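You operate a simulated robot arm through the tools that you are given. There is no shell and no other tool. Be economical: measure what you need, move in short steps, check, and stop when the job is done.

Carry out the task below with a simulated robot arm. There is one attempt and no reset: what you move stays moved.

Task
Fetch the wax tin from the top of the low table and set it on the top of the track plate. Take the printed block with the smallest size on its label from the top of the long bench and put it on the top of the glue bench. Put the short block from the top of the long bench on the top of the counter bench. Put the 50 mm banded gauge from the top of the counter bench on the shelf of the goods bench and the 60 mm banded gauge on the plank shelf over the glue bench. Fetch the tall block and set it on the glue bed. Put the large peg on the top of the counter bench away on the top of the goods bench. Do these in any order. Set down upright: wax tin, banded gauge, tall block.

The check looks at the end state, three seconds after you hand in, the way a careful person would. Anything else that was tipped, shoved, dropped, spilled or broken makes it a failure.

Robot
A 7-joint arm with a two-finger parallel gripper on a trunk, on a base that drives. Base frame: it is fixed to the floor where the robot stands at the start and does not move with it; the origin is under the middle of the robot, x ahead of it, y to its left, z up; the surface under the hand at the start is at about z = 0.62. Lengths are in m, angles in degrees, forces in N, time in s.
With the tool pointing down near the work surface it reaches from about 0.1 to 0.54 m from the robot's upright axis, wherever it stands. Its first joint turns from -166.0 to 166.0 degrees. Places, roughly: banded gauge [1.75, 2.25, 0.75]; glue bed (22x12 cm) [0.14, 0.32, 0.62]; large peg (2x2x5 cm) [2, 2.2, 0.8]; plank shelf over the glue bench (118x22 cm) [4.9, 2.34, 1.44]; printed block [2.5, 0, 0.75]; shelf of the goods bench [2.9, 2.2, 0.3]; short block (8x4x4 cm) [2.5, 0.4, 0.8]; tall block (5x3x6 cm) [1.8, 2.2, 0.8]; top of the counter bench [1.4, 2.2, 0.8]; top of the glue bench [4.9, 2, 0.9]; top of the goods bench [2.9, 2.2, 0.7]; top of the track plate [-1.6, -4.1, 0.7]; wax tin [0.5, 0, 0.75]. Payload 1.57 kg.
Tool frame: the origin (TCP) lies between the finger pads and is the grasp point; the fingertips stand 0.03 m ahead of it; z points along the fingers, y is the line along which they close. The gripper opens to 0.08 m. The fingers are 0.017 m wide and 0.012 m thick; the gripper's body (0.04 by 0.082 m) begins 0.08 m behind the TCP.
Orientation is that of the tool frame in the base frame, as a unit quaternion [x, y, z, w]. With the fingers straight down and closing along the base's y, the tool's x points along the base's -x, its y along +y and its z along -z.

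Tools
- The arm moves only by the tool jog_arm. Its argument "rows" is a list that holds one entry, the list of rows, each a list of 7 numbers: the shift along the tool's x, y, z in m, then the turn, a rotation vector about the tool's x, y, z in degrees, then the opening, from 0 (shut) to 1 (fully open). In form: [[[x, y, z, wx, wy, wz, jaw], ...]]. A call has 1 to 12 rows; each row is the pose to reach, as a shift and turn from the pose commanded when the call began, along the tool's axes at that moment. A row lasts 0.2 s, in which the tool goes at most 0.05 m and 8.6 degrees; a call with a longer step from one row to the next is refused whole, and so is a gripper value outside its range. A pose out of reach is approached as far as the arm can. The call stops where the force on the tool passes 40 N (or 10 N more than at its start, if that is more) or the arm is blocked; 0.2 s more then pass. The fingers move at their own pace (about 0.072 m/s each) and stop on an object; they squeeze with about 39 N. The grip force told is the motor's: it shows also when the fingers shut on nothing. Time passes only in rows, and 0.2 s behind the last, so rows that repeat a pose let the fingers close. The reply holds the time, the measured pose of the TCP, the force on the tool along the base axes, the opening and the grip force, in the units named above and with some noise, with the torque about the TCP (base axes, N m) and any sound that the robot's microphone picked up, and new pictures: "pictures" is both (left out), scene, wrist or none.
- Cameras (640 x 400 px; columns grow to the right, rows downward): "scene" is now at [0.1951, 0.0489, 1.3802]; the picture's right is [0.89, -0.46, 0.00], its down [-0.43, -0.83, -0.36] and it looks along [0.17, 0.32, -0.93] (base axes); focal length 291 px, centre (320, 200). "wrist" rides on the gripper at [0.072, -0.007, -0.122] in the tool frame; the picture's right is [0.09, 1.00, 0.00], its down [-0.84, 0.08, -0.54] and it looks along [-0.54, 0.05, 0.84] (tool axes); focal length 238 px, centre (320, 200).
- move_column(by): slides the trunk up (or, below 0, down) by that many m; the arm and the scene camera ride with it, the base frame stays. It gives what a move gives, with no picture.
- steer(legs): drives the robot by 1 to 6 legs, each [ahead, left, turn to the left] in m, m and degrees, along the robot's own axes; the way and the turn of a leg run together, so that a leg with both is an arc; at most 1.5 m and 180 degrees a leg. The arm and the cameras ride along, it lands a little off, and it stops where it bumps. It gives what a move gives, and a new picture of the scene camera.
- pan_tilt(pan, tilt): turns the head with the scene camera to pan (to the left, within 86 degrees either way) and tilt (down, from -29 to 69), counted from straight ahead of the robot. It gives what a move gives, and a new picture of the scene camera.
- locate(camera, pixels): for up to 12 pixels [column, row] of the newest picture of that camera ("zoom" is the newest enlarged one), the place [x, y, z] in the base frame of the surface seen there, good to about 0.002 m, but the place of the scene camera against the robot may be out by one fixed shift of up to 0.012 m in any direction. No time passes.
- close_up(camera, box): a new picture of the part [left, top, right, bottom] of that camera's present view, enlarged. No time passes.
- close_job(): hands the job in; it is judged then, once.

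Work in short steps. Measure before you move; look again where a grasp or a placing could have gone wrong, and mend it. You have 138 turns and 260 pictures in all, those below and enlarged ones among them. Open the gripper and draw the arm clear of the work before you hand the job in, unless the task says otherwise.

The tools are called after "Call:" as name(argument=value, ...) on one line, values as JSON. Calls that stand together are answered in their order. jog_arm: Moves the arm, as the interface text tells. Its arguments: {"type":"object","properties":{"rows":{"type":"array","items":{"type":"array","items":{"type":"array","items":{"type":"number"}}}},"pictures":{"type":"string","enum":["both","scene","wrist","none"]}},"required":["rows"]} The other tools are called the same way: move_column (by) slides the trunk up or down; steer (legs) drives the base; pan_tilt (pan, tilt) turns the head that bears the scene camera; locate (camera, pixels) gives the place of the surface under pixels of a picture; close_up (camera, box) takes an enlarged picture of a part of a camera's view; close_job () hands the job in.

At the start:

```text
time: 0.0
tool_pos: [0.3025, 0.1456, 0.8235]
tcp_rot: [0.0, 1.0, 0.0, -0.001]
contact_force: [1.0, 0.2, 0.7]
wrist_torque: [-0.03, -0.01, 0.01]
grip_width: 0.08
gripper_force: 0.0
trunk travel left (down, up): [-0.63, 0.36]
robot x, y, heading: [-0.0009, -0.0036, -0.1]
head pan, tilt: [62.6, 68.8]
```

scene: 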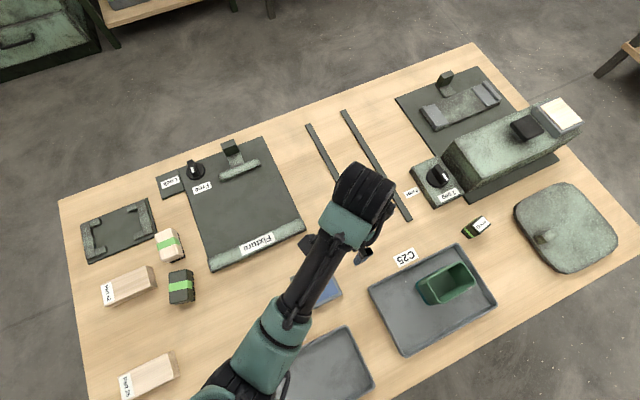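
wrist: 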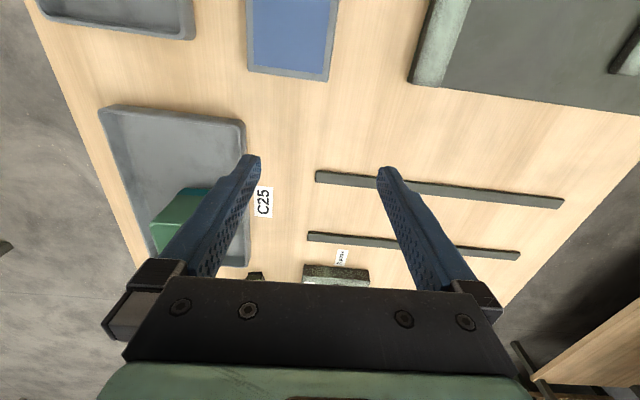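

The start view shows a table with trays and fixtures below the arm. I look around to find the furniture.

Call:
pan_tilt(pan=0, tilt=25)

Call:
pan_tilt(pan=55, tilt=20)

Call:
pan_tilt(pan=-70, tilt=20)

```text
time: 1.3
tool_pos: [0.3033, 0.1442, 0.8224]
tcp_rot: [0.0, 1.0, 0.0, 0.0]
contact_force: [0.2, -0.2, -0.7]
wrist_torque: [0.0, 0.0, 0.0]
grip_width: 0.0797
gripper_force: 0.1
trunk travel left (down, up): [-0.63, 0.36]
robot x, y, heading: [-0.0012, -0.0002, -0.2]
head pan, tilt: [0.0, 25.0]
```

scene: 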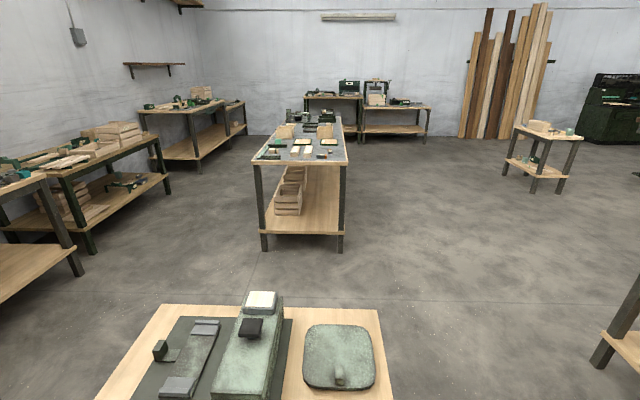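

```text
time: 2.6
tool_pos: [0.3037, 0.1452, 0.8226]
tcp_rot: [0.0, 1.0, 0.0, 0.0]
contact_force: [-0.6, 0.5, 0.7]
wrist_torque: [0.02, 0.0, -0.04]
grip_width: 0.0799
gripper_force: 0.0
trunk travel left (down, up): [-0.63, 0.36]
robot x, y, heading: [-0.0014, 0.001, -0.3]
head pan, tilt: [55.0, 20.0]
```

scene: 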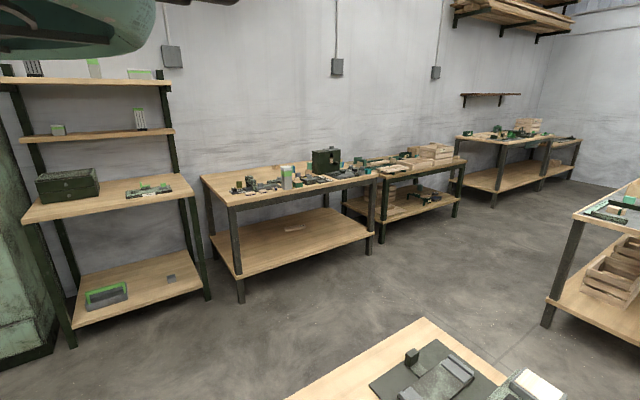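

```text
time: 4.6
tool_pos: [0.3045, 0.1453, 0.8236]
tcp_rot: [-0.001, 1.0, 0.0, 0.0]
contact_force: [-0.7, 0.2, -0.5]
wrist_torque: [-0.03, 0.01, 0.0]
grip_width: 0.0798
gripper_force: 0.1
trunk travel left (down, up): [-0.63, 0.36]
robot x, y, heading: [-0.0003, 0.0014, -0.1]
head pan, tilt: [-70.0, 20.0]
```

scene: 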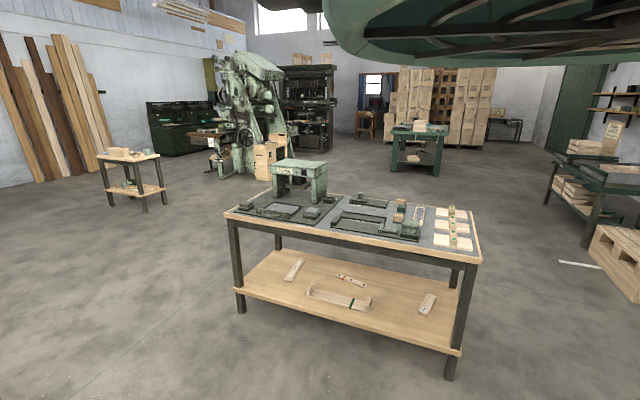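

I look down at the table in front for the wax tin and glue bed.

Call:
pan_tilt(pan=10, tilt=65)

Call:
pan_tilt(pan=62.6, tilt=60)

```text
time: 6.2
tool_pos: [0.3029, 0.1457, 0.823]
tcp_rot: [0.0, 1.0, 0.0, 0.0]
contact_force: [0.4, 0.5, -0.2]
wrist_torque: [0.04, 0.01, 0.01]
grip_width: 0.08
gripper_force: 0.0
trunk travel left (down, up): [-0.63, 0.36]
robot x, y, heading: [-0.0008, 0.0013, 0.0]
head pan, tilt: [10.0, 65.0]
```

scene: 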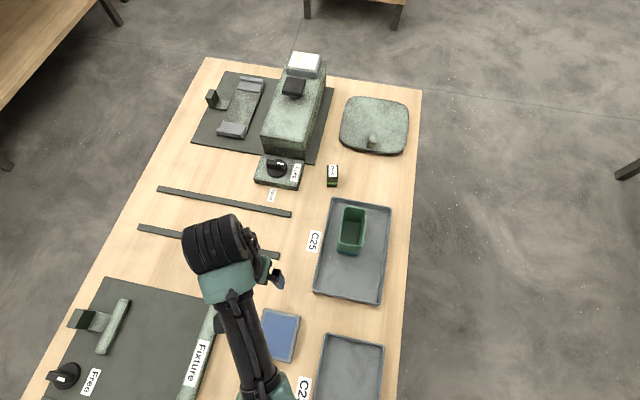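

```text
time: 7.4
tool_pos: [0.3036, 0.145, 0.8226]
tcp_rot: [0.0, 1.0, 0.0, -0.001]
contact_force: [0.0, -0.4, -0.6]
wrist_torque: [-0.01, 0.01, -0.02]
grip_width: 0.0802
gripper_force: 0.2
trunk travel left (down, up): [-0.63, 0.36]
robot x, y, heading: [-0.0, -0.0002, -0.1]
head pan, tilt: [62.6, 60.0]
```

scene: 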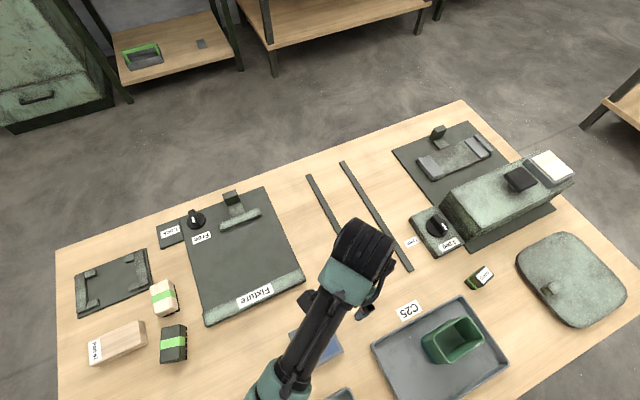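

I zoom on the small labelled thing and on the left end with the corner-stopped plate.

Call:
close_up(camera="scene", box=[440, 250, 520, 300])

Call:
close_up(camera="scene", box=[50, 210, 210, 390])

Call:
locate(camera="scene", pixels=[[478, 278], [471, 285], [488, 273], [470, 294], [115, 282], [78, 283], [148, 250], [152, 282], [80, 316], [240, 250], [163, 297], [115, 340]])

```text
8.00 times, centred on (480, 275) of scene
```

zoom: 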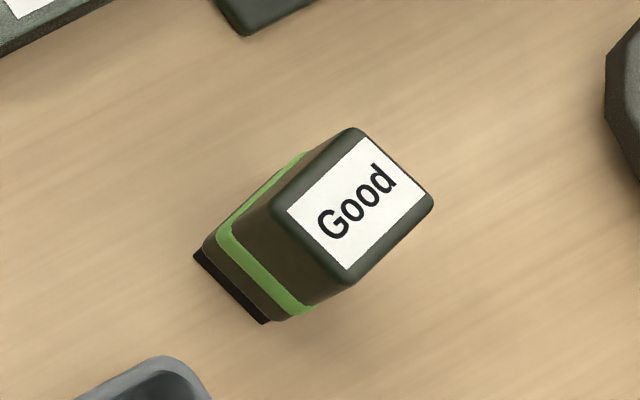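

```text
2.22 times, centred on (130, 300) of scene
```

zoom: 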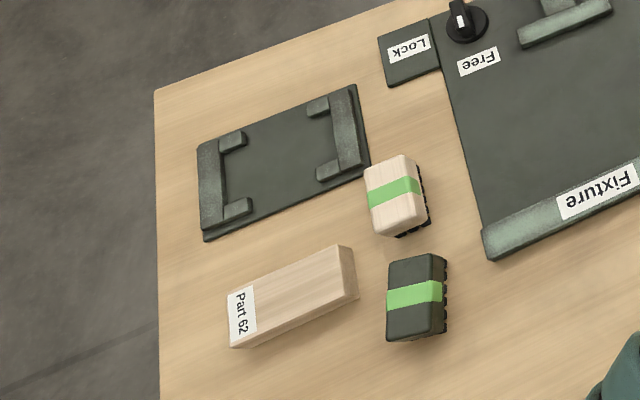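

```text
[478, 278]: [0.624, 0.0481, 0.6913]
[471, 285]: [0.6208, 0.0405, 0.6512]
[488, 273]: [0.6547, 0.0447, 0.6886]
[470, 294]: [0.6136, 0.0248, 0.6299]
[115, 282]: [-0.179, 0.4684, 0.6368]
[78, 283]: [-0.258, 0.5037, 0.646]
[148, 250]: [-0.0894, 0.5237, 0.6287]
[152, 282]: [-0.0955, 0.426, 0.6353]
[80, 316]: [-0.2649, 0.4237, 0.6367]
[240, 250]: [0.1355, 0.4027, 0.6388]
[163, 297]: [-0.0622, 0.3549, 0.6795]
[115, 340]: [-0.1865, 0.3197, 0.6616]
```

The glue bed and wax tin are not clear yet; I measure the fixture plate, the blue pad, rails and the green cup, and zoom on those.

Call:
locate(camera="scene", pixels=[[192, 240], [264, 190], [303, 280], [207, 323], [330, 350], [448, 345], [430, 345], [480, 325], [570, 280], [312, 178], [408, 268], [410, 310]])

Call:
locate(camera="wrist", pixels=[[248, 2], [250, 68], [328, 78], [335, 8], [170, 160], [105, 108], [242, 122], [320, 175], [560, 203], [345, 275]])

Call:
close_up(camera="scene", box=[300, 280, 540, 400])

Call:
close_up(camera="scene", box=[380, 110, 600, 250])

```text
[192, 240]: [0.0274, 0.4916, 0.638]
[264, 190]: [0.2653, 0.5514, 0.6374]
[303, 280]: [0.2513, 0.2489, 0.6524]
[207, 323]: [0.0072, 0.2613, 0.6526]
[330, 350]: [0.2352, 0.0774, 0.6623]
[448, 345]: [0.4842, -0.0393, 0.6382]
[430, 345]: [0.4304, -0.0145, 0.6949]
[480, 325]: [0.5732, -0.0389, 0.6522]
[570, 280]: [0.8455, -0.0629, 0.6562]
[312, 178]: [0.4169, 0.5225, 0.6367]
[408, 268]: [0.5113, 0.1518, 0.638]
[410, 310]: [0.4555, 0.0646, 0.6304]
```

```text
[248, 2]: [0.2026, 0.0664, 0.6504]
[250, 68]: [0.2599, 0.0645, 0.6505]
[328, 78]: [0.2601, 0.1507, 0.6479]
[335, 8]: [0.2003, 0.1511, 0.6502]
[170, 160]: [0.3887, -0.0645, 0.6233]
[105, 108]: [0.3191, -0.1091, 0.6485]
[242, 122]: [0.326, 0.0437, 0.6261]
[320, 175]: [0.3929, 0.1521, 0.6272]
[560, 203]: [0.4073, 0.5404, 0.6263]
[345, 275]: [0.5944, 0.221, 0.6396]
```

```text
2.67 times, centred on (420, 340) of scene
```

zoom: 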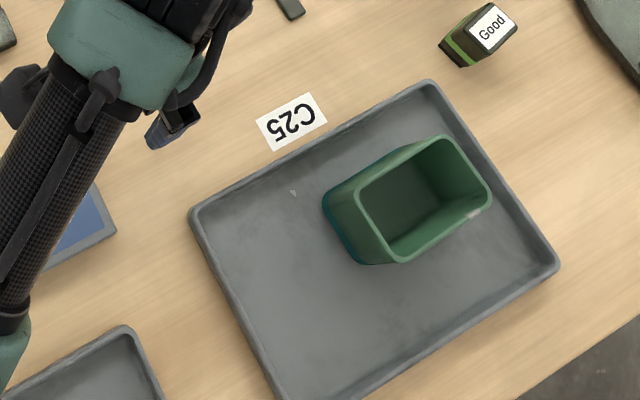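

```text
2.86 times, centred on (490, 180) of scene
```

zoom: 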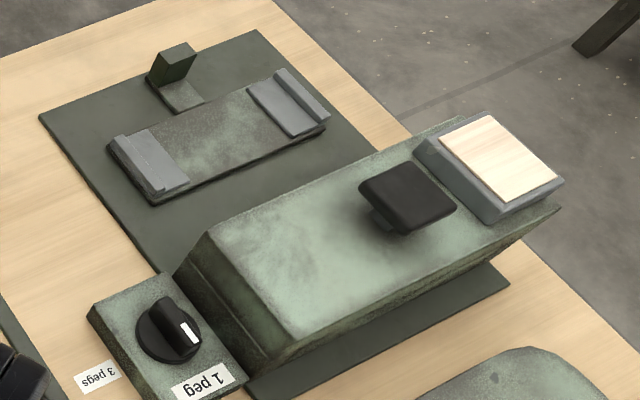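

The candidate for the wax tin is the green cup or something hidden; I check the remaining near side of this table.

Call:
pan_tilt(pan=-30, tilt=68)

Call:
close_up(camera="wrist", box=[0, 0, 400, 280])

```text
time: 9.0
tool_pos: [0.3029, 0.1453, 0.8227]
tcp_rot: [0.001, 1.0, 0.0, 0.0]
contact_force: [0.3, 0.4, -0.2]
wrist_torque: [0.01, 0.02, -0.01]
grip_width: 0.08
gripper_force: 0.1
trunk travel left (down, up): [-0.63, 0.36]
robot x, y, heading: [0.0021, -0.0021, -0.1]
head pan, tilt: [-30.0, 68.0]
```

scene: 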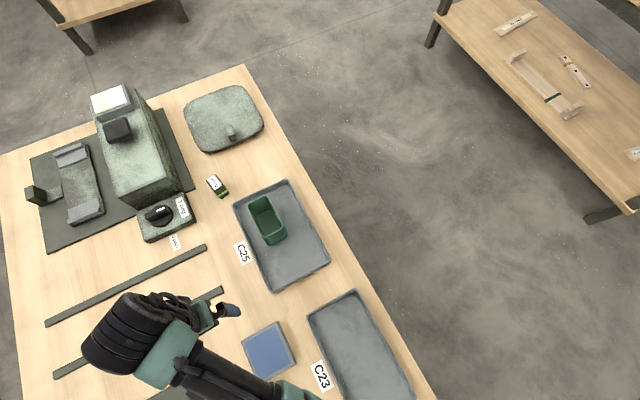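

```text
1.43 times, centred on (200, 140) of wrist
```

zoom: 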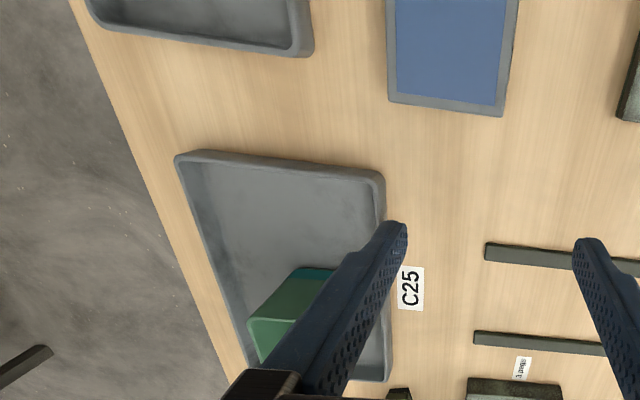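

I zoom on the green cup and other small items.

Call:
close_up(camera="scene", box=[190, 160, 310, 260])

Call:
close_up(camera="scene", box=[20, 70, 280, 250])

Call:
pan_tilt(pan=85, tilt=60)

```text
4.00 times, centred on (250, 210) of scene
```

zoom: 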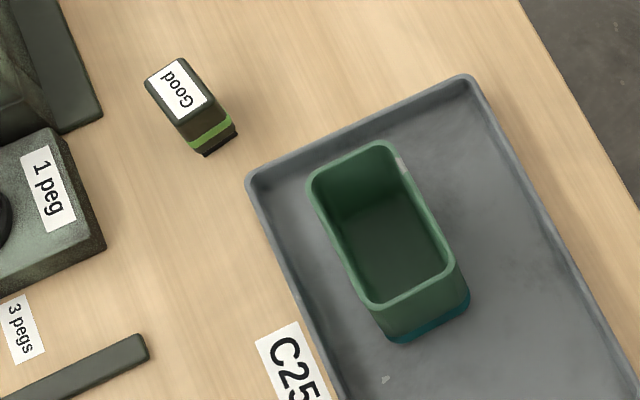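

```text
2.22 times, centred on (150, 160) of scene
```

zoom: 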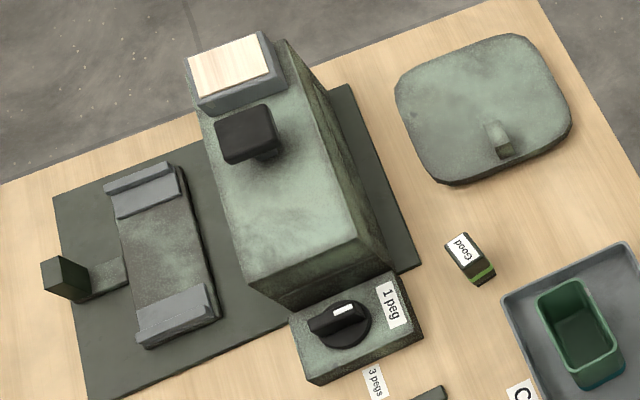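

```text
time: 11.0
tool_pos: [0.3041, 0.1464, 0.8228]
tcp_rot: [0.0, 1.0, -0.001, 0.0]
contact_force: [-0.1, -0.7, 0.1]
wrist_torque: [0.0, 0.0, -0.02]
grip_width: 0.0802
gripper_force: 0.1
trunk travel left (down, up): [-0.63, 0.36]
robot x, y, heading: [-0.0001, -0.0024, -0.2]
head pan, tilt: [85.0, 60.0]
```

scene: 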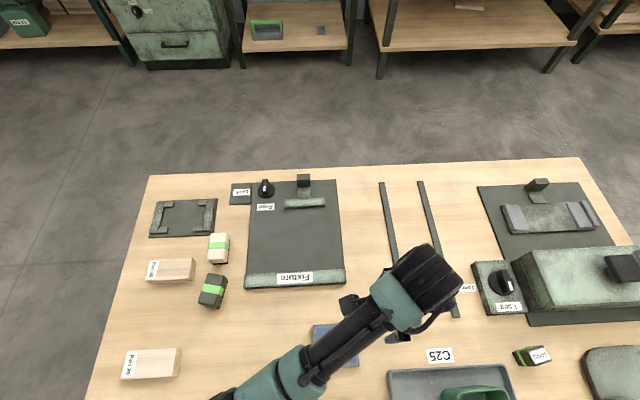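

Best candidate for the wax tin is the green cup on the tray. I look back at it and measure the rim.

Call:
pan_tilt(pan=-10, tilt=65)

Call:
close_up(camera="scene", box=[240, 160, 400, 260])

```text
time: 12.7
tool_pos: [0.305, 0.1457, 0.8231]
tcp_rot: [0.0, 1.0, 0.001, 0.0]
contact_force: [0.2, 0.3, -0.3]
wrist_torque: [0.0, -0.04, 0.03]
grip_width: 0.0803
gripper_force: 0.0
trunk travel left (down, up): [-0.63, 0.36]
robot x, y, heading: [-0.0005, 0.0009, -0.2]
head pan, tilt: [-10.0, 65.0]
```

scene: 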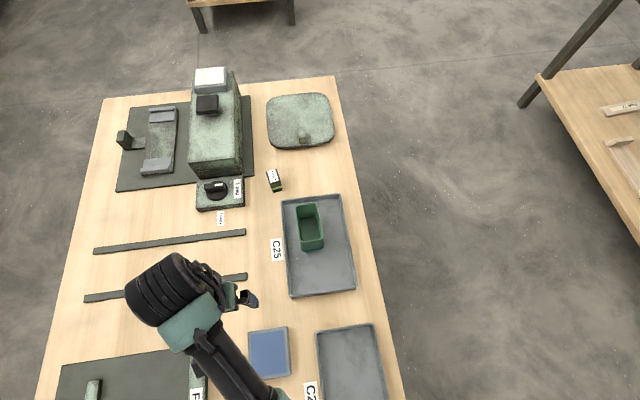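

```text
4.00 times, centred on (320, 210) of scene
```

zoom: 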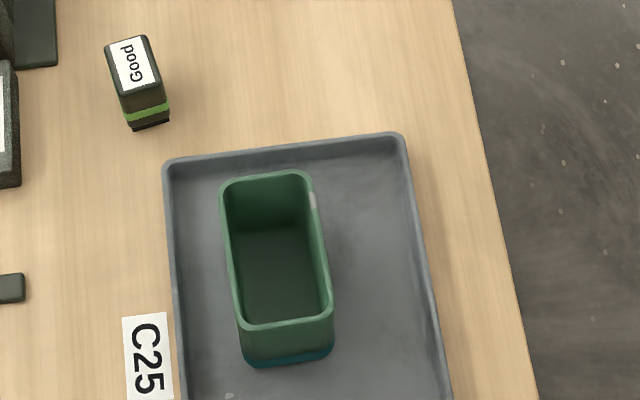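

Call:
locate(camera="zoom", pixels=[[221, 190], [306, 178], [328, 318], [241, 326], [270, 290], [290, 355], [290, 325], [200, 280], [370, 300], [110, 250]])

Call:
locate(camera="wrist", pixels=[[180, 130], [215, 135], [320, 100], [264, 202], [200, 15]])

Call:
locate(camera="scene", pixels=[[277, 250], [250, 332], [300, 300]])

```text
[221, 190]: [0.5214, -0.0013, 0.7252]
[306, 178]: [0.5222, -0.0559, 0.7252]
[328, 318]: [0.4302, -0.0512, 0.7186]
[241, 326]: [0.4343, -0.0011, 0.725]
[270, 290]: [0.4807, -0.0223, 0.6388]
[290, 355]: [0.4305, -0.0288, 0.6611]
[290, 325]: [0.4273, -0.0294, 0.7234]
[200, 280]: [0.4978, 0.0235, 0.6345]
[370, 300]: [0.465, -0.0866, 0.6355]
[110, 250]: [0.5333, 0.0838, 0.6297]
```

```text
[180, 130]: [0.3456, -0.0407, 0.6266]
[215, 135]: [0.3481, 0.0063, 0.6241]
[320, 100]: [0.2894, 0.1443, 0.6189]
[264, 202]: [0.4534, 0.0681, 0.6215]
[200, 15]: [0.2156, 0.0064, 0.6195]
```

```text
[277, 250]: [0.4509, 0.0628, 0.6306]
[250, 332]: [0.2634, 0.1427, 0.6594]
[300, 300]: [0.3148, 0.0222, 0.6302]
```

The cup rim: centre ≈(0.476,−0.020), width 5.3 cm along y, top z≈0.714 after correcting the scene camera shift. I move above it and check with the wrist camera.

Call:
jog_arm(rows=[[[-0.035, -0.033, 0, 0, 0, 0, 1], [-0.07, -0.066, 0, 0, 0, 0, 1], [-0.105, -0.1, 0, 0, 0, 0, 1], [-0.14, -0.133, 0, 0, 0, 0, 1], [-0.172, -0.166, 0, 0, 0, 0, 1], [-0.172, -0.166, 0, 0, 0, 0, 1]]])

```text
time: 14.1
tool_pos: [0.4789, -0.0226, 0.8221]
tcp_rot: [0.0, 1.0, -0.001, 0.0]
contact_force: [-0.4, 0.1, -0.1]
wrist_torque: [0.01, 0.0, 0.0]
grip_width: 0.0801
gripper_force: 0.2
trunk travel left (down, up): [-0.63, 0.36]
robot x, y, heading: [-0.0026, 0.0017, 0.0]
head pan, tilt: [-10.0, 65.0]
```

scene: 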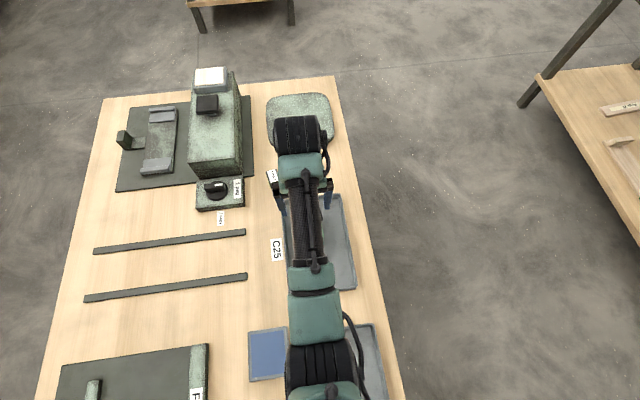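
wrist: 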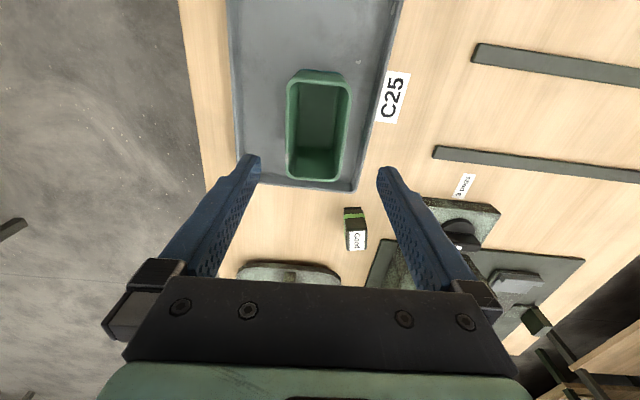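

Call:
close_up(camera="wrist", box=[250, 40, 390, 260])

Call:
locate(camera="wrist", pixels=[[291, 84], [346, 87], [289, 175], [340, 178], [288, 130], [348, 130], [355, 240], [355, 212]])

```text
1.82 times, centred on (320, 150) of wrist
```

zoom: 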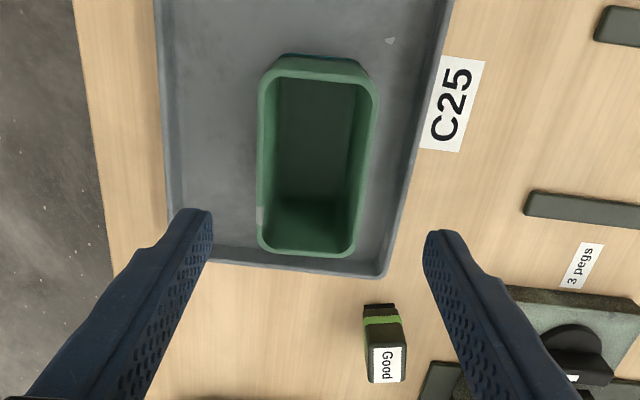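

```text
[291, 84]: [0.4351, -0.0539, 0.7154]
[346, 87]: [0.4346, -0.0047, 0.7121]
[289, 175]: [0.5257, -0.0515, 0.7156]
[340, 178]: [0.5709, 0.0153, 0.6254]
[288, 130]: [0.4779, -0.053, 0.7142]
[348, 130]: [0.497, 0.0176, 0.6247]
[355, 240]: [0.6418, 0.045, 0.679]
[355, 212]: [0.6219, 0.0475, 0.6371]
```

Wrist view gives cup y from −0.053 to −0.002, so centre ≈(0.481,−0.028). I shift 5 mm, lower to z≈0.685 and close.

Call:
jog_arm(rows=[[[-0.002, -0.005, 0.04, 0, 0, 0, 1], [-0.002, -0.005, 0.08, 0, 0, 0, 1], [-0.002, -0.005, 0.115, 0, 0, 0, 1], [-0.002, -0.005, 0.137, 0, 0, 0, 1], [-0.002, -0.005, 0.137, 0, 0, 0, 1]]])

```text
time: 15.3
tool_pos: [0.4762, -0.0258, 0.6861]
tcp_rot: [0.0, 1.0, 0.0, 0.0]
contact_force: [0.4, 0.0, -0.7]
wrist_torque: [0.0, 0.01, -0.01]
grip_width: 0.0799
gripper_force: 0.0
trunk travel left (down, up): [-0.63, 0.36]
robot x, y, heading: [-0.0013, 0.0014, 0.1]
head pan, tilt: [-10.0, 65.0]
```

scene: 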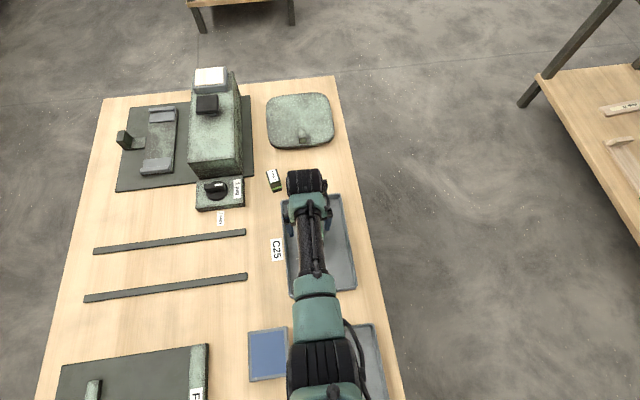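
wrist: 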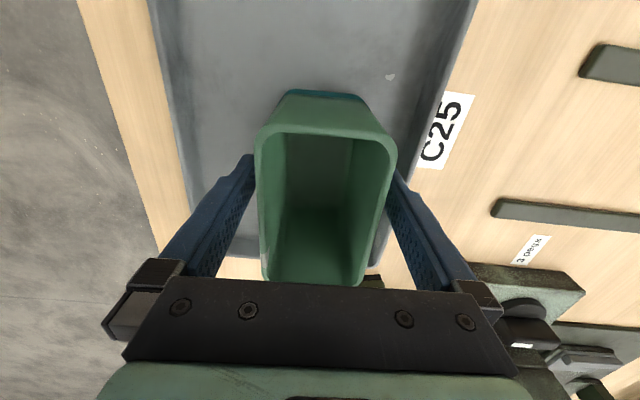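

The cup is between the fingers. Close, wait, then lift 0.12.

Call:
jog_arm(rows=[[[0, 0, 0, 0, 0, 0, 0.3], [0, 0, 0, 0, 0, 0, 0.3], [0, 0, 0, 0, 0, 0, 0.3], [0, 0, 0, 0, 0, 0, 0.3], [0, 0, -0.04, 0, 0, 0, 0.3], [0, 0, -0.08, 0, 0, 0, 0.3], [0, 0, -0.12, 0, 0, 0, 0.3], [0, 0, -0.16, 0, 0, 0, 0.3], [0, 0, -0.16, 0, 0, 0, 0.3]]])

```text
time: 17.3
tool_pos: [0.4753, -0.0247, 0.8486]
tcp_rot: [0.0, 1.0, 0.0, 0.0]
contact_force: [0.2, 0.6, -0.2]
wrist_torque: [0.01, -0.04, 0.0]
grip_width: 0.0241
gripper_force: 0.1
trunk travel left (down, up): [-0.63, 0.36]
robot x, y, heading: [0.0008, -0.0002, 0.0]
head pan, tilt: [-10.0, 65.0]
```

scene: 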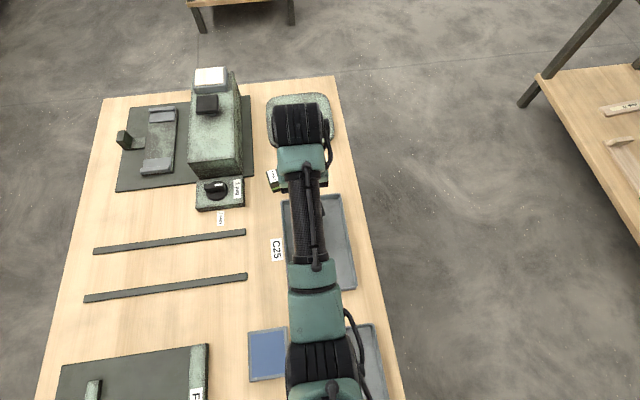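
wrist: 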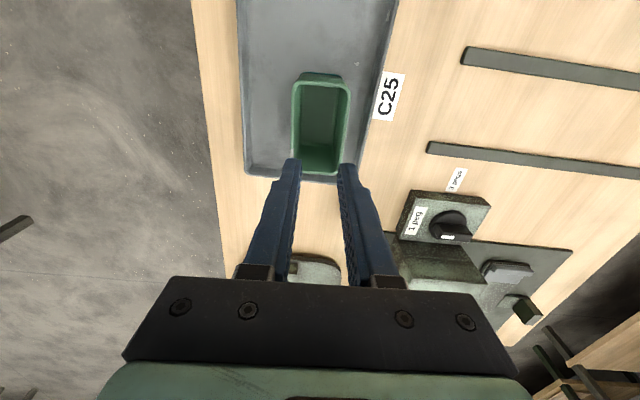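

The fingers came up empty (width 0.024) and the cup is still on the tray. I check whether it moved.

Call:
locate(camera="wrist", pixels=[[295, 88], [347, 90], [294, 130], [349, 130], [294, 165]])

Call:
close_up(camera="wrist", box=[240, 50, 400, 190])

```text
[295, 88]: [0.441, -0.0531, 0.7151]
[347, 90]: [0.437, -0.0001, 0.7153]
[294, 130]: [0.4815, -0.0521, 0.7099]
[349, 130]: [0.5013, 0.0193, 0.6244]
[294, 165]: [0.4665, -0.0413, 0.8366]
```

```text
2.86 times, centred on (320, 120) of wrist
```

zoom: 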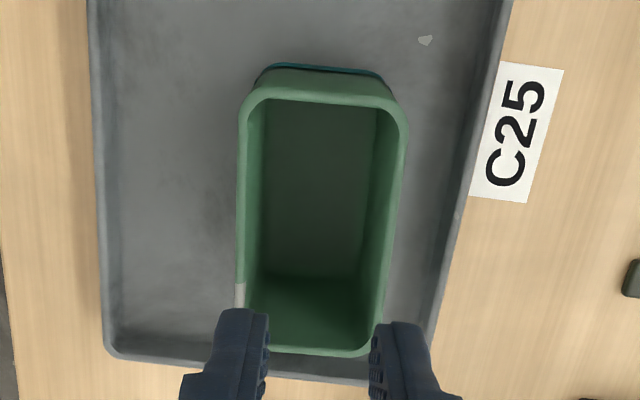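

It stayed but seemingly slipped out. I go down again a little deeper (z≈0.668), close fully and read the grip before lifting.

Call:
jog_arm(rows=[[[0, -0.001, 0, 0, 0, 0, 1], [0, -0.001, 0, 0, 0, 0, 1], [-0.002, -0.001, 0.05, 0, 0, 0, 1], [-0.004, -0.001, 0.1, 0, 0, 0, 1], [-0.004, -0.001, 0.15, 0, 0, 0, 1], [-0.004, -0.001, 0.18, 0, 0, 0, 1], [-0.004, -0.001, 0.18, 0, 0, 0, 1], [-0.004, -0.001, 0.18, 0, 0, 0, 0], [-0.004, -0.001, 0.18, 0, 0, 0, 0], [-0.004, -0.001, 0.18, 0, 0, 0, 0], [-0.004, -0.001, 0.18, 0, 0, 0, 0]]], pictures="wrist")

```text
time: 19.7
tool_pos: [0.4814, -0.0283, 0.6669]
tcp_rot: [-0.001, 1.0, 0.0, 0.0]
contact_force: [-0.4, 0.0, -0.2]
wrist_torque: [-0.01, -0.01, 0.03]
grip_width: 0.0599
gripper_force: 38.8
trunk travel left (down, up): [-0.63, 0.36]
robot x, y, heading: [-0.0006, -0.0011, -0.3]
head pan, tilt: [-10.0, 65.0]
```

wrist: 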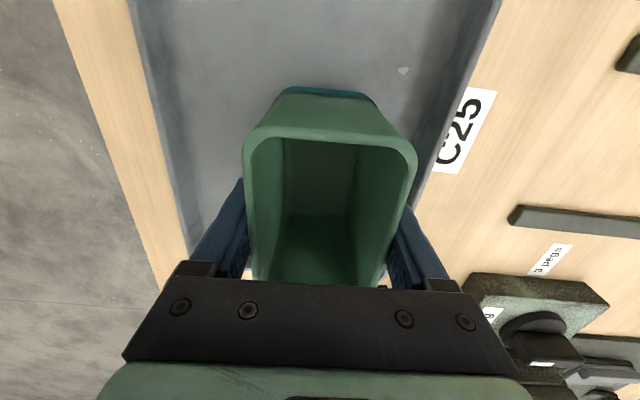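

Held at 0.060 with 39 N. Lift gently.

Call:
jog_arm(rows=[[[0, 0, -0.015, 0, 0, 0, 0], [0, 0, -0.03, 0, 0, 0, 0], [0, 0, -0.045, 0, 0, 0, 0], [0, 0, -0.06, 0, 0, 0, 0], [0, 0, -0.06, 0, 0, 0, 0]]])

```text
time: 20.9
tool_pos: [0.4814, -0.0285, 0.7285]
tcp_rot: [0.0, 1.0, 0.0, 0.0]
contact_force: [0.0, 0.1, -1.5]
wrist_torque: [0.0, 0.05, -0.01]
grip_width: 0.0597
gripper_force: 38.6
trunk travel left (down, up): [-0.63, 0.36]
robot x, y, heading: [-0.0014, -0.002, 0.2]
head pan, tilt: [-10.0, 65.0]
```

scene: 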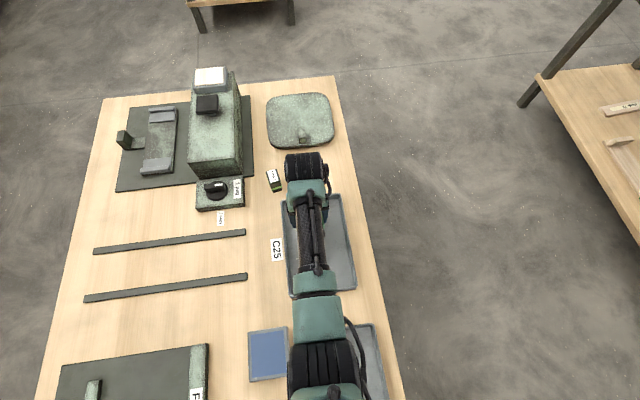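
wrist: 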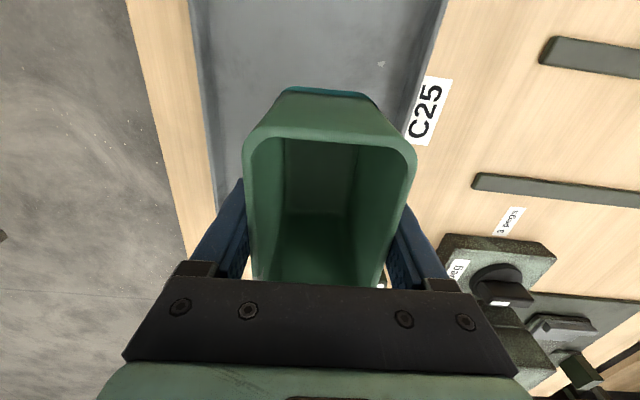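

The cup is held. I lift further and pull it in, then look to either side to see how the base stands to the table.

Call:
jog_arm(rows=[[[0.03, 0, -0.04, 0, 0, 0, 0], [0.07, 0, -0.07, 0, 0, 0, 0], [0.11, 0, -0.1, 0, 0, 0, 0], [0.15, 0, -0.12, 0, 0, 0, 0], [0.15, 0, -0.12, 0, 0, 0, 0]]], pictures="wrist")

Call:
pan_tilt(pan=-86, tilt=55)

Call:
pan_tilt(pan=86, tilt=69)

```text
time: 22.1
tool_pos: [0.3641, -0.0268, 0.8296]
tcp_rot: [0.001, 1.0, 0.0, 0.001]
contact_force: [0.1, -0.6, -1.4]
wrist_torque: [0.01, -0.01, -0.02]
grip_width: 0.0595
gripper_force: 39.3
out of reach, approached as far as the arm can: row 4, 5
trunk travel left (down, up): [-0.63, 0.36]
robot x, y, heading: [0.0004, -0.0019, -0.1]
head pan, tilt: [-10.0, 65.0]
```

wrist: 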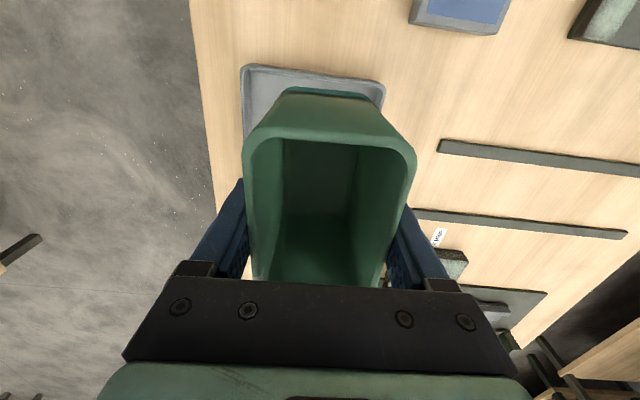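

```text
time: 23.6
tool_pos: [0.3642, -0.0257, 0.8305]
tcp_rot: [-0.001, 1.0, -0.001, 0.002]
contact_force: [0.7, 0.2, -1.6]
wrist_torque: [0.0, -0.02, -0.03]
grip_width: 0.0597
gripper_force: 38.6
trunk travel left (down, up): [-0.63, 0.36]
robot x, y, heading: [0.0007, 0.0016, 0.2]
head pan, tilt: [-85.9, 55.0]
```

scene: 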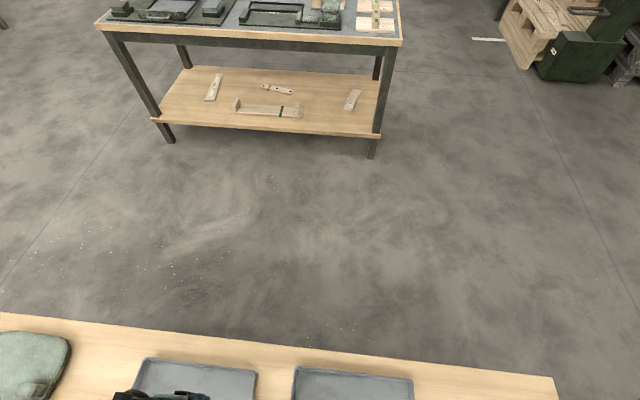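

```text
time: 26.2
tool_pos: [0.3641, -0.0259, 0.8308]
tcp_rot: [0.0, 1.0, 0.0, 0.002]
contact_force: [-0.5, -0.8, -1.7]
wrist_torque: [-0.02, -0.04, 0.03]
grip_width: 0.0595
gripper_force: 39.6
trunk travel left (down, up): [-0.63, 0.36]
robot x, y, heading: [0.0, 0.0031, -0.2]
head pan, tilt: [85.9, 68.8]
```

scene: 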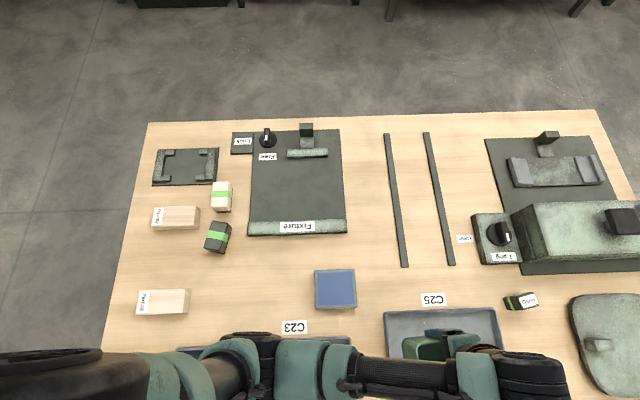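

I measure the table edges to see how the base stands against the table.

Call:
locate(camera="scene", pixels=[[147, 124], [598, 112], [104, 348], [125, 240], [162, 300], [296, 228], [345, 228], [252, 235], [322, 155], [240, 340], [335, 290], [30, 352]])

Call:
pan_tilt(pan=-86, tilt=69)

```text
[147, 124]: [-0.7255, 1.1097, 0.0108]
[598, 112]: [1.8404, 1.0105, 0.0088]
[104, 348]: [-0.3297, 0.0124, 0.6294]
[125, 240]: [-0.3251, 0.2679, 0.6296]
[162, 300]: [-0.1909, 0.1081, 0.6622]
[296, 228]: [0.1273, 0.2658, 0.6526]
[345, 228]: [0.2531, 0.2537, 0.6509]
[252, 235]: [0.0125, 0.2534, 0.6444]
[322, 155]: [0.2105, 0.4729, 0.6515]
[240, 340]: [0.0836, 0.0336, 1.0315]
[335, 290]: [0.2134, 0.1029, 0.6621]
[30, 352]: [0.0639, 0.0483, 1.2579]
```

```text
time: 28.8
tool_pos: [0.3641, -0.0277, 0.8305]
tcp_rot: [0.0, 1.0, 0.0, 0.002]
contact_force: [-0.3, -0.5, -1.4]
wrist_torque: [0.0, 0.01, 0.0]
grip_width: 0.0596
gripper_force: 39.1
trunk travel left (down, up): [-0.63, 0.36]
robot x, y, heading: [-0.0018, -0.0019, 0.2]
head pan, tilt: [-85.9, 68.8]
```

scene: 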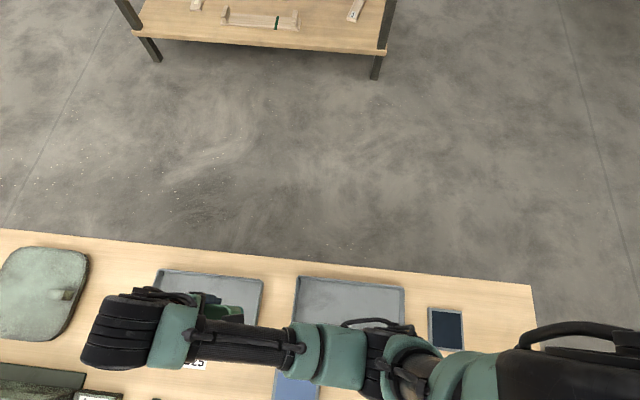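

Call:
locate(camera="scene", pixels=[[530, 286], [10, 233], [460, 395], [530, 330], [447, 330], [300, 262], [620, 380], [430, 310], [465, 345]])

Call:
close_up(camera="scene", box=[380, 270, 640, 400])

```text
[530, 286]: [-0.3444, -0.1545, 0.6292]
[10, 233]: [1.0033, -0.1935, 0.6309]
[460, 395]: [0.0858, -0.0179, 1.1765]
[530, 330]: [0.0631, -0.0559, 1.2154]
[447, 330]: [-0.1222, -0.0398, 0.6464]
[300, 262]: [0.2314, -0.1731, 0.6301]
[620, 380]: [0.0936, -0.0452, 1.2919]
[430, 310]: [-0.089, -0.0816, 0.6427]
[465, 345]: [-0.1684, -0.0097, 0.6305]
```

```text
2.46 times, centred on (510, 335) of scene
```

zoom: 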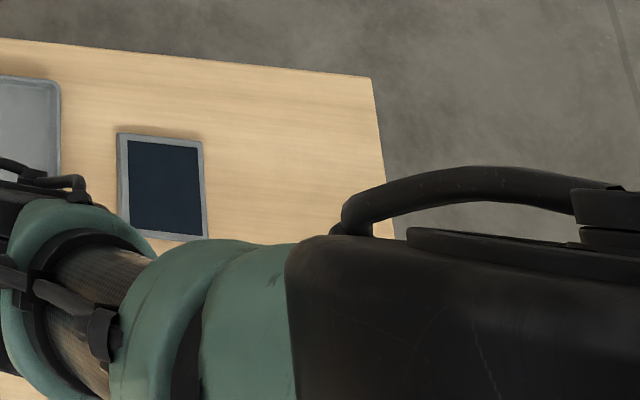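

The body must stand behind the table's x=−0.34 edge with the arm overhanging. I back off with the head turned to see.

Call:
steer(legs=[[-0.5, 0, 0]])

```text
time: 30.1
tool_pos: [0.2823, -0.0262, 0.8296]
tcp_rot: [0.0, 1.0, 0.001, -0.001]
contact_force: [0.2, -0.4, -1.8]
wrist_torque: [0.02, 0.03, 0.01]
grip_width: 0.0599
gripper_force: 39.5
trunk travel left (down, up): [-0.63, 0.36]
robot x, y, heading: [-0.0824, 0.0024, 0.1]
head pan, tilt: [-85.9, 68.8]
stopped in leg 1: the robot was blocked; the commanded pose is now the measured one
```

scene: 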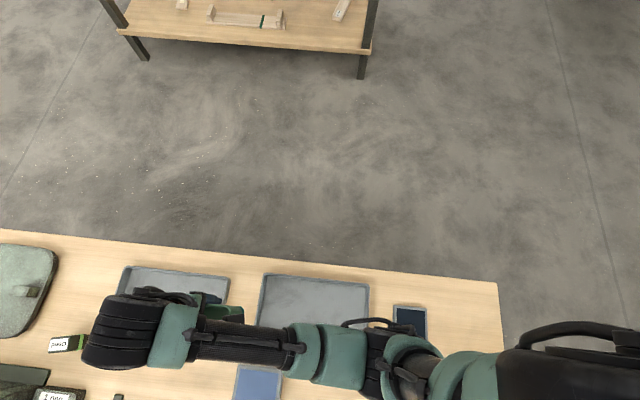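

Blocked backward after 8 cm. I try going sideways to the right instead.

Call:
steer(legs=[[0.08, 0, 0], [0, -0.3, 0]])

```text
time: 32.8
tool_pos: [0.364, -0.3184, 0.8299]
tcp_rot: [-0.005, 1.0, 0.001, 0.0]
contact_force: [-0.1, 0.8, -1.9]
wrist_torque: [0.02, -0.01, 0.0]
grip_width: 0.0595
gripper_force: 39.0
trunk travel left (down, up): [-0.63, 0.36]
robot x, y, heading: [0.0028, -0.2928, 0.5]
head pan, tilt: [-85.9, 68.8]
```

scene: 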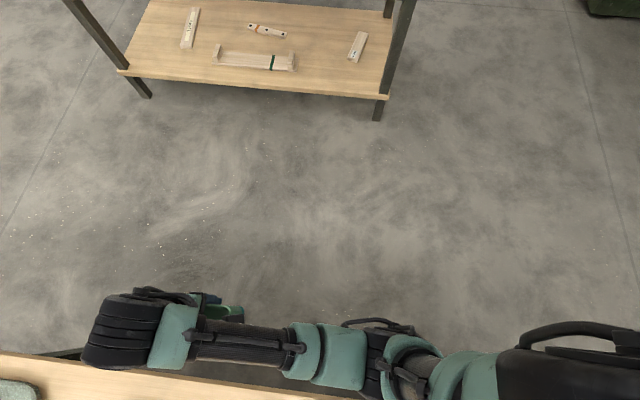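

The right is free. I move on to y≈−0.75, turn to face the track plate's direction, and look ahead.

Call:
steer(legs=[[0, -0.45, 0], [0, 0, -110]])

Call:
pan_tilt(pan=0, tilt=20)

Call:
pan_tilt(pan=-60, tilt=20)

```text
time: 40.0
tool_pos: [-0.1259, -1.0818, 0.8302]
tcp_rot: [0.802, 0.597, 0.001, 0.0]
contact_force: [0.2, -0.3, -1.7]
wrist_torque: [0.0, 0.02, -0.02]
grip_width: 0.0597
gripper_force: 39.2
trunk travel left (down, up): [-0.63, 0.36]
robot x, y, heading: [0.0075, -0.7409, -106.5]
head pan, tilt: [-85.9, 68.8]
```

scene: 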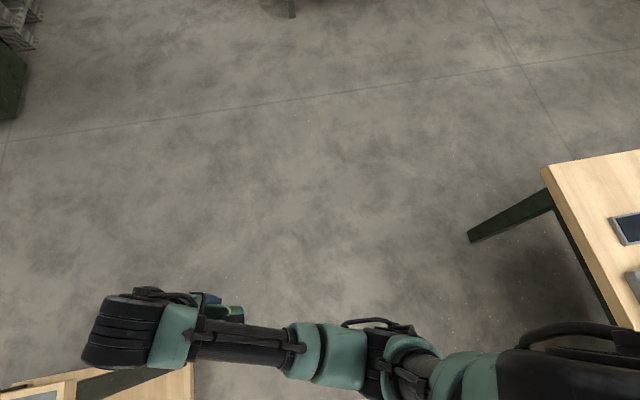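

```text
time: 41.6
tool_pos: [-0.1256, -1.0817, 0.8309]
tcp_rot: [0.802, 0.597, 0.0, 0.0]
contact_force: [-0.2, 0.7, -1.3]
wrist_torque: [-0.05, -0.04, 0.02]
grip_width: 0.0598
gripper_force: 39.4
trunk travel left (down, up): [-0.63, 0.36]
robot x, y, heading: [0.0039, -0.7385, -106.4]
head pan, tilt: [0.0, 20.0]
```

scene: 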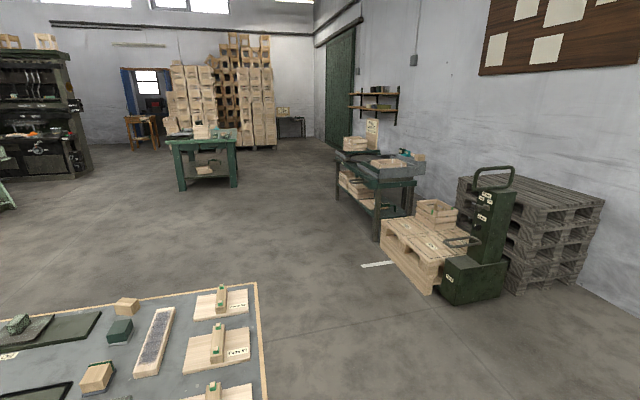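

```text
time: 42.9
tool_pos: [-0.1253, -1.0812, 0.8297]
tcp_rot: [0.802, 0.597, 0.0, 0.001]
contact_force: [-0.8, -0.1, -1.8]
wrist_torque: [0.0, -0.03, 0.0]
grip_width: 0.0598
gripper_force: 39.0
trunk travel left (down, up): [-0.63, 0.36]
robot x, y, heading: [-0.0002, -0.737, -106.5]
head pan, tilt: [-60.0, 20.0]
```

scene: 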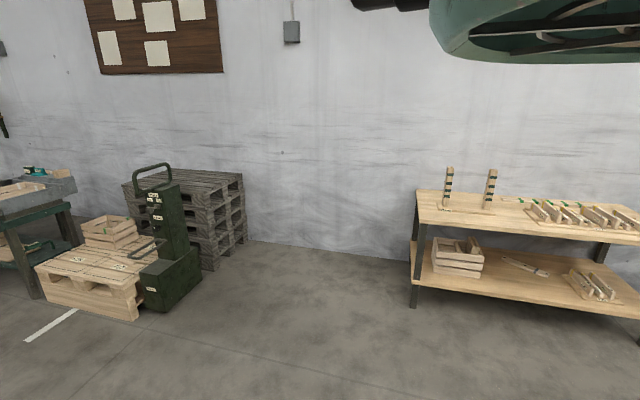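

The dark bench beyond the pallet is probably the track-plate stand. I look straight at it and zoom.

Call:
pan_tilt(pan=-10, tilt=20)

Call:
close_up(camera="scene", box=[220, 80, 480, 320])

Call:
locate(camera="zoom", pixels=[[250, 205], [310, 225], [355, 215], [400, 210], [290, 380], [330, 200], [240, 330], [380, 380], [210, 200], [210, 370]])

```text
time: 44.1
tool_pos: [-0.1253, -1.0811, 0.8304]
tcp_rot: [0.802, 0.597, 0.001, 0.0]
contact_force: [0.4, -0.3, -1.6]
wrist_torque: [-0.02, 0.01, 0.03]
grip_width: 0.0597
gripper_force: 38.8
trunk travel left (down, up): [-0.63, 0.36]
robot x, y, heading: [0.0071, -0.7412, -106.4]
head pan, tilt: [-10.0, 20.0]
```

scene: 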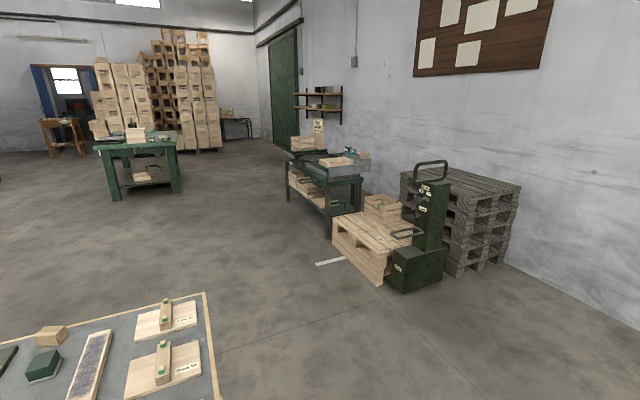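

```text
1.67 times, centred on (350, 200) of scene
```

zoom: 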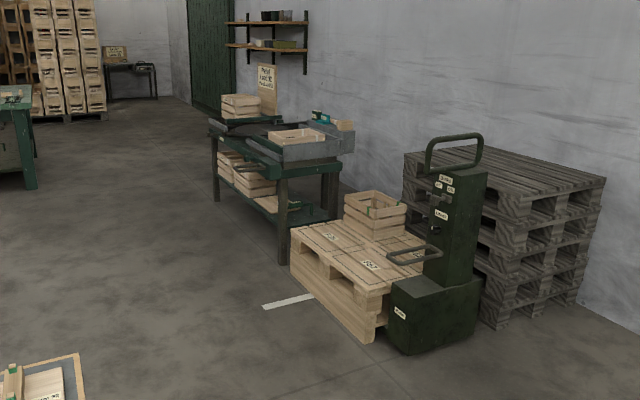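

```text
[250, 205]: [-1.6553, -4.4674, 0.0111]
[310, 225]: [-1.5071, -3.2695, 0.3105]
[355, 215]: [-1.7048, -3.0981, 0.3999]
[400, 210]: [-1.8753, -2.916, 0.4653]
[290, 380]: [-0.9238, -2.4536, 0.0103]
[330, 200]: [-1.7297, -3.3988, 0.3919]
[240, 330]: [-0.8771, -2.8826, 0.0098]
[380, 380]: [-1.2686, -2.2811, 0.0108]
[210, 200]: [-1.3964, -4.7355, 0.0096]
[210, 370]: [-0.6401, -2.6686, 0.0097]
```

I measure the south bench's corner to plan the lane between it and the pallet.

Call:
locate(camera="scene", pixels=[[208, 294], [218, 398], [170, 360], [104, 150], [180, 190], [388, 290], [320, 262]])

```text
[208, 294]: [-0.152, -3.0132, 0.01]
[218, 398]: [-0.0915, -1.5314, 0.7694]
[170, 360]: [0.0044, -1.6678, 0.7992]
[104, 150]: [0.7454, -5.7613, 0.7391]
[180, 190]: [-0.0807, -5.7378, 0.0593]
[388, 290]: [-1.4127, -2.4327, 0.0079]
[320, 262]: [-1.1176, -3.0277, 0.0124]
```

I turn to heading 180 (ahead = −x), go 0.65 ahead, then left (−y) along the lane.

Call:
steer(legs=[[0, 0, -73.6], [0.62, 0, 0], [0, 1.5, 0], [0, 1.2, 0]])

Call:
pan_tilt(pan=20, tilt=35)

```text
time: 63.2
tool_pos: [-0.8581, -3.4115, 0.8297]
tcp_rot: [0.999, 0.04, 0.001, 0.0]
contact_force: [-0.2, -0.6, -2.1]
wrist_torque: [0.03, -0.01, 0.02]
grip_width: 0.0597
gripper_force: 39.1
trunk travel left (down, up): [-0.63, 0.36]
robot x, y, heading: [-0.4942, -3.4053, -175.4]
head pan, tilt: [-10.0, 20.0]
```

scene: 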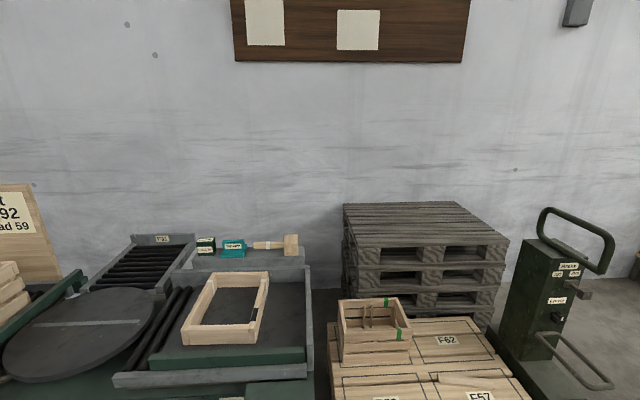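

```text
time: 64.2
tool_pos: [-0.8578, -3.4107, 0.8295]
tcp_rot: [0.999, 0.039, -0.001, 0.0]
contact_force: [0.5, 0.2, -1.2]
wrist_torque: [0.01, -0.01, 0.02]
grip_width: 0.0599
gripper_force: 39.2
trunk travel left (down, up): [-0.63, 0.36]
robot x, y, heading: [-0.4952, -3.4083, -175.4]
head pan, tilt: [20.0, 35.0]
```

scene: 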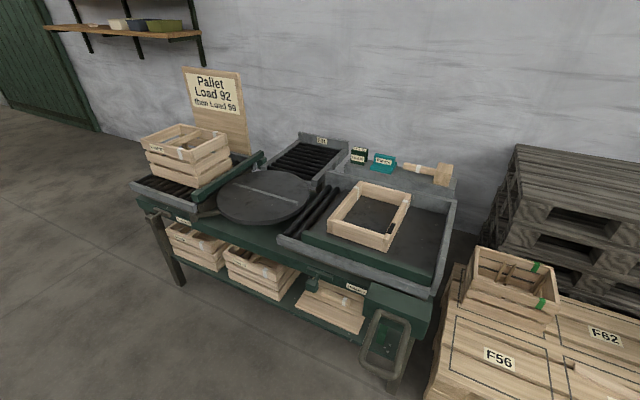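

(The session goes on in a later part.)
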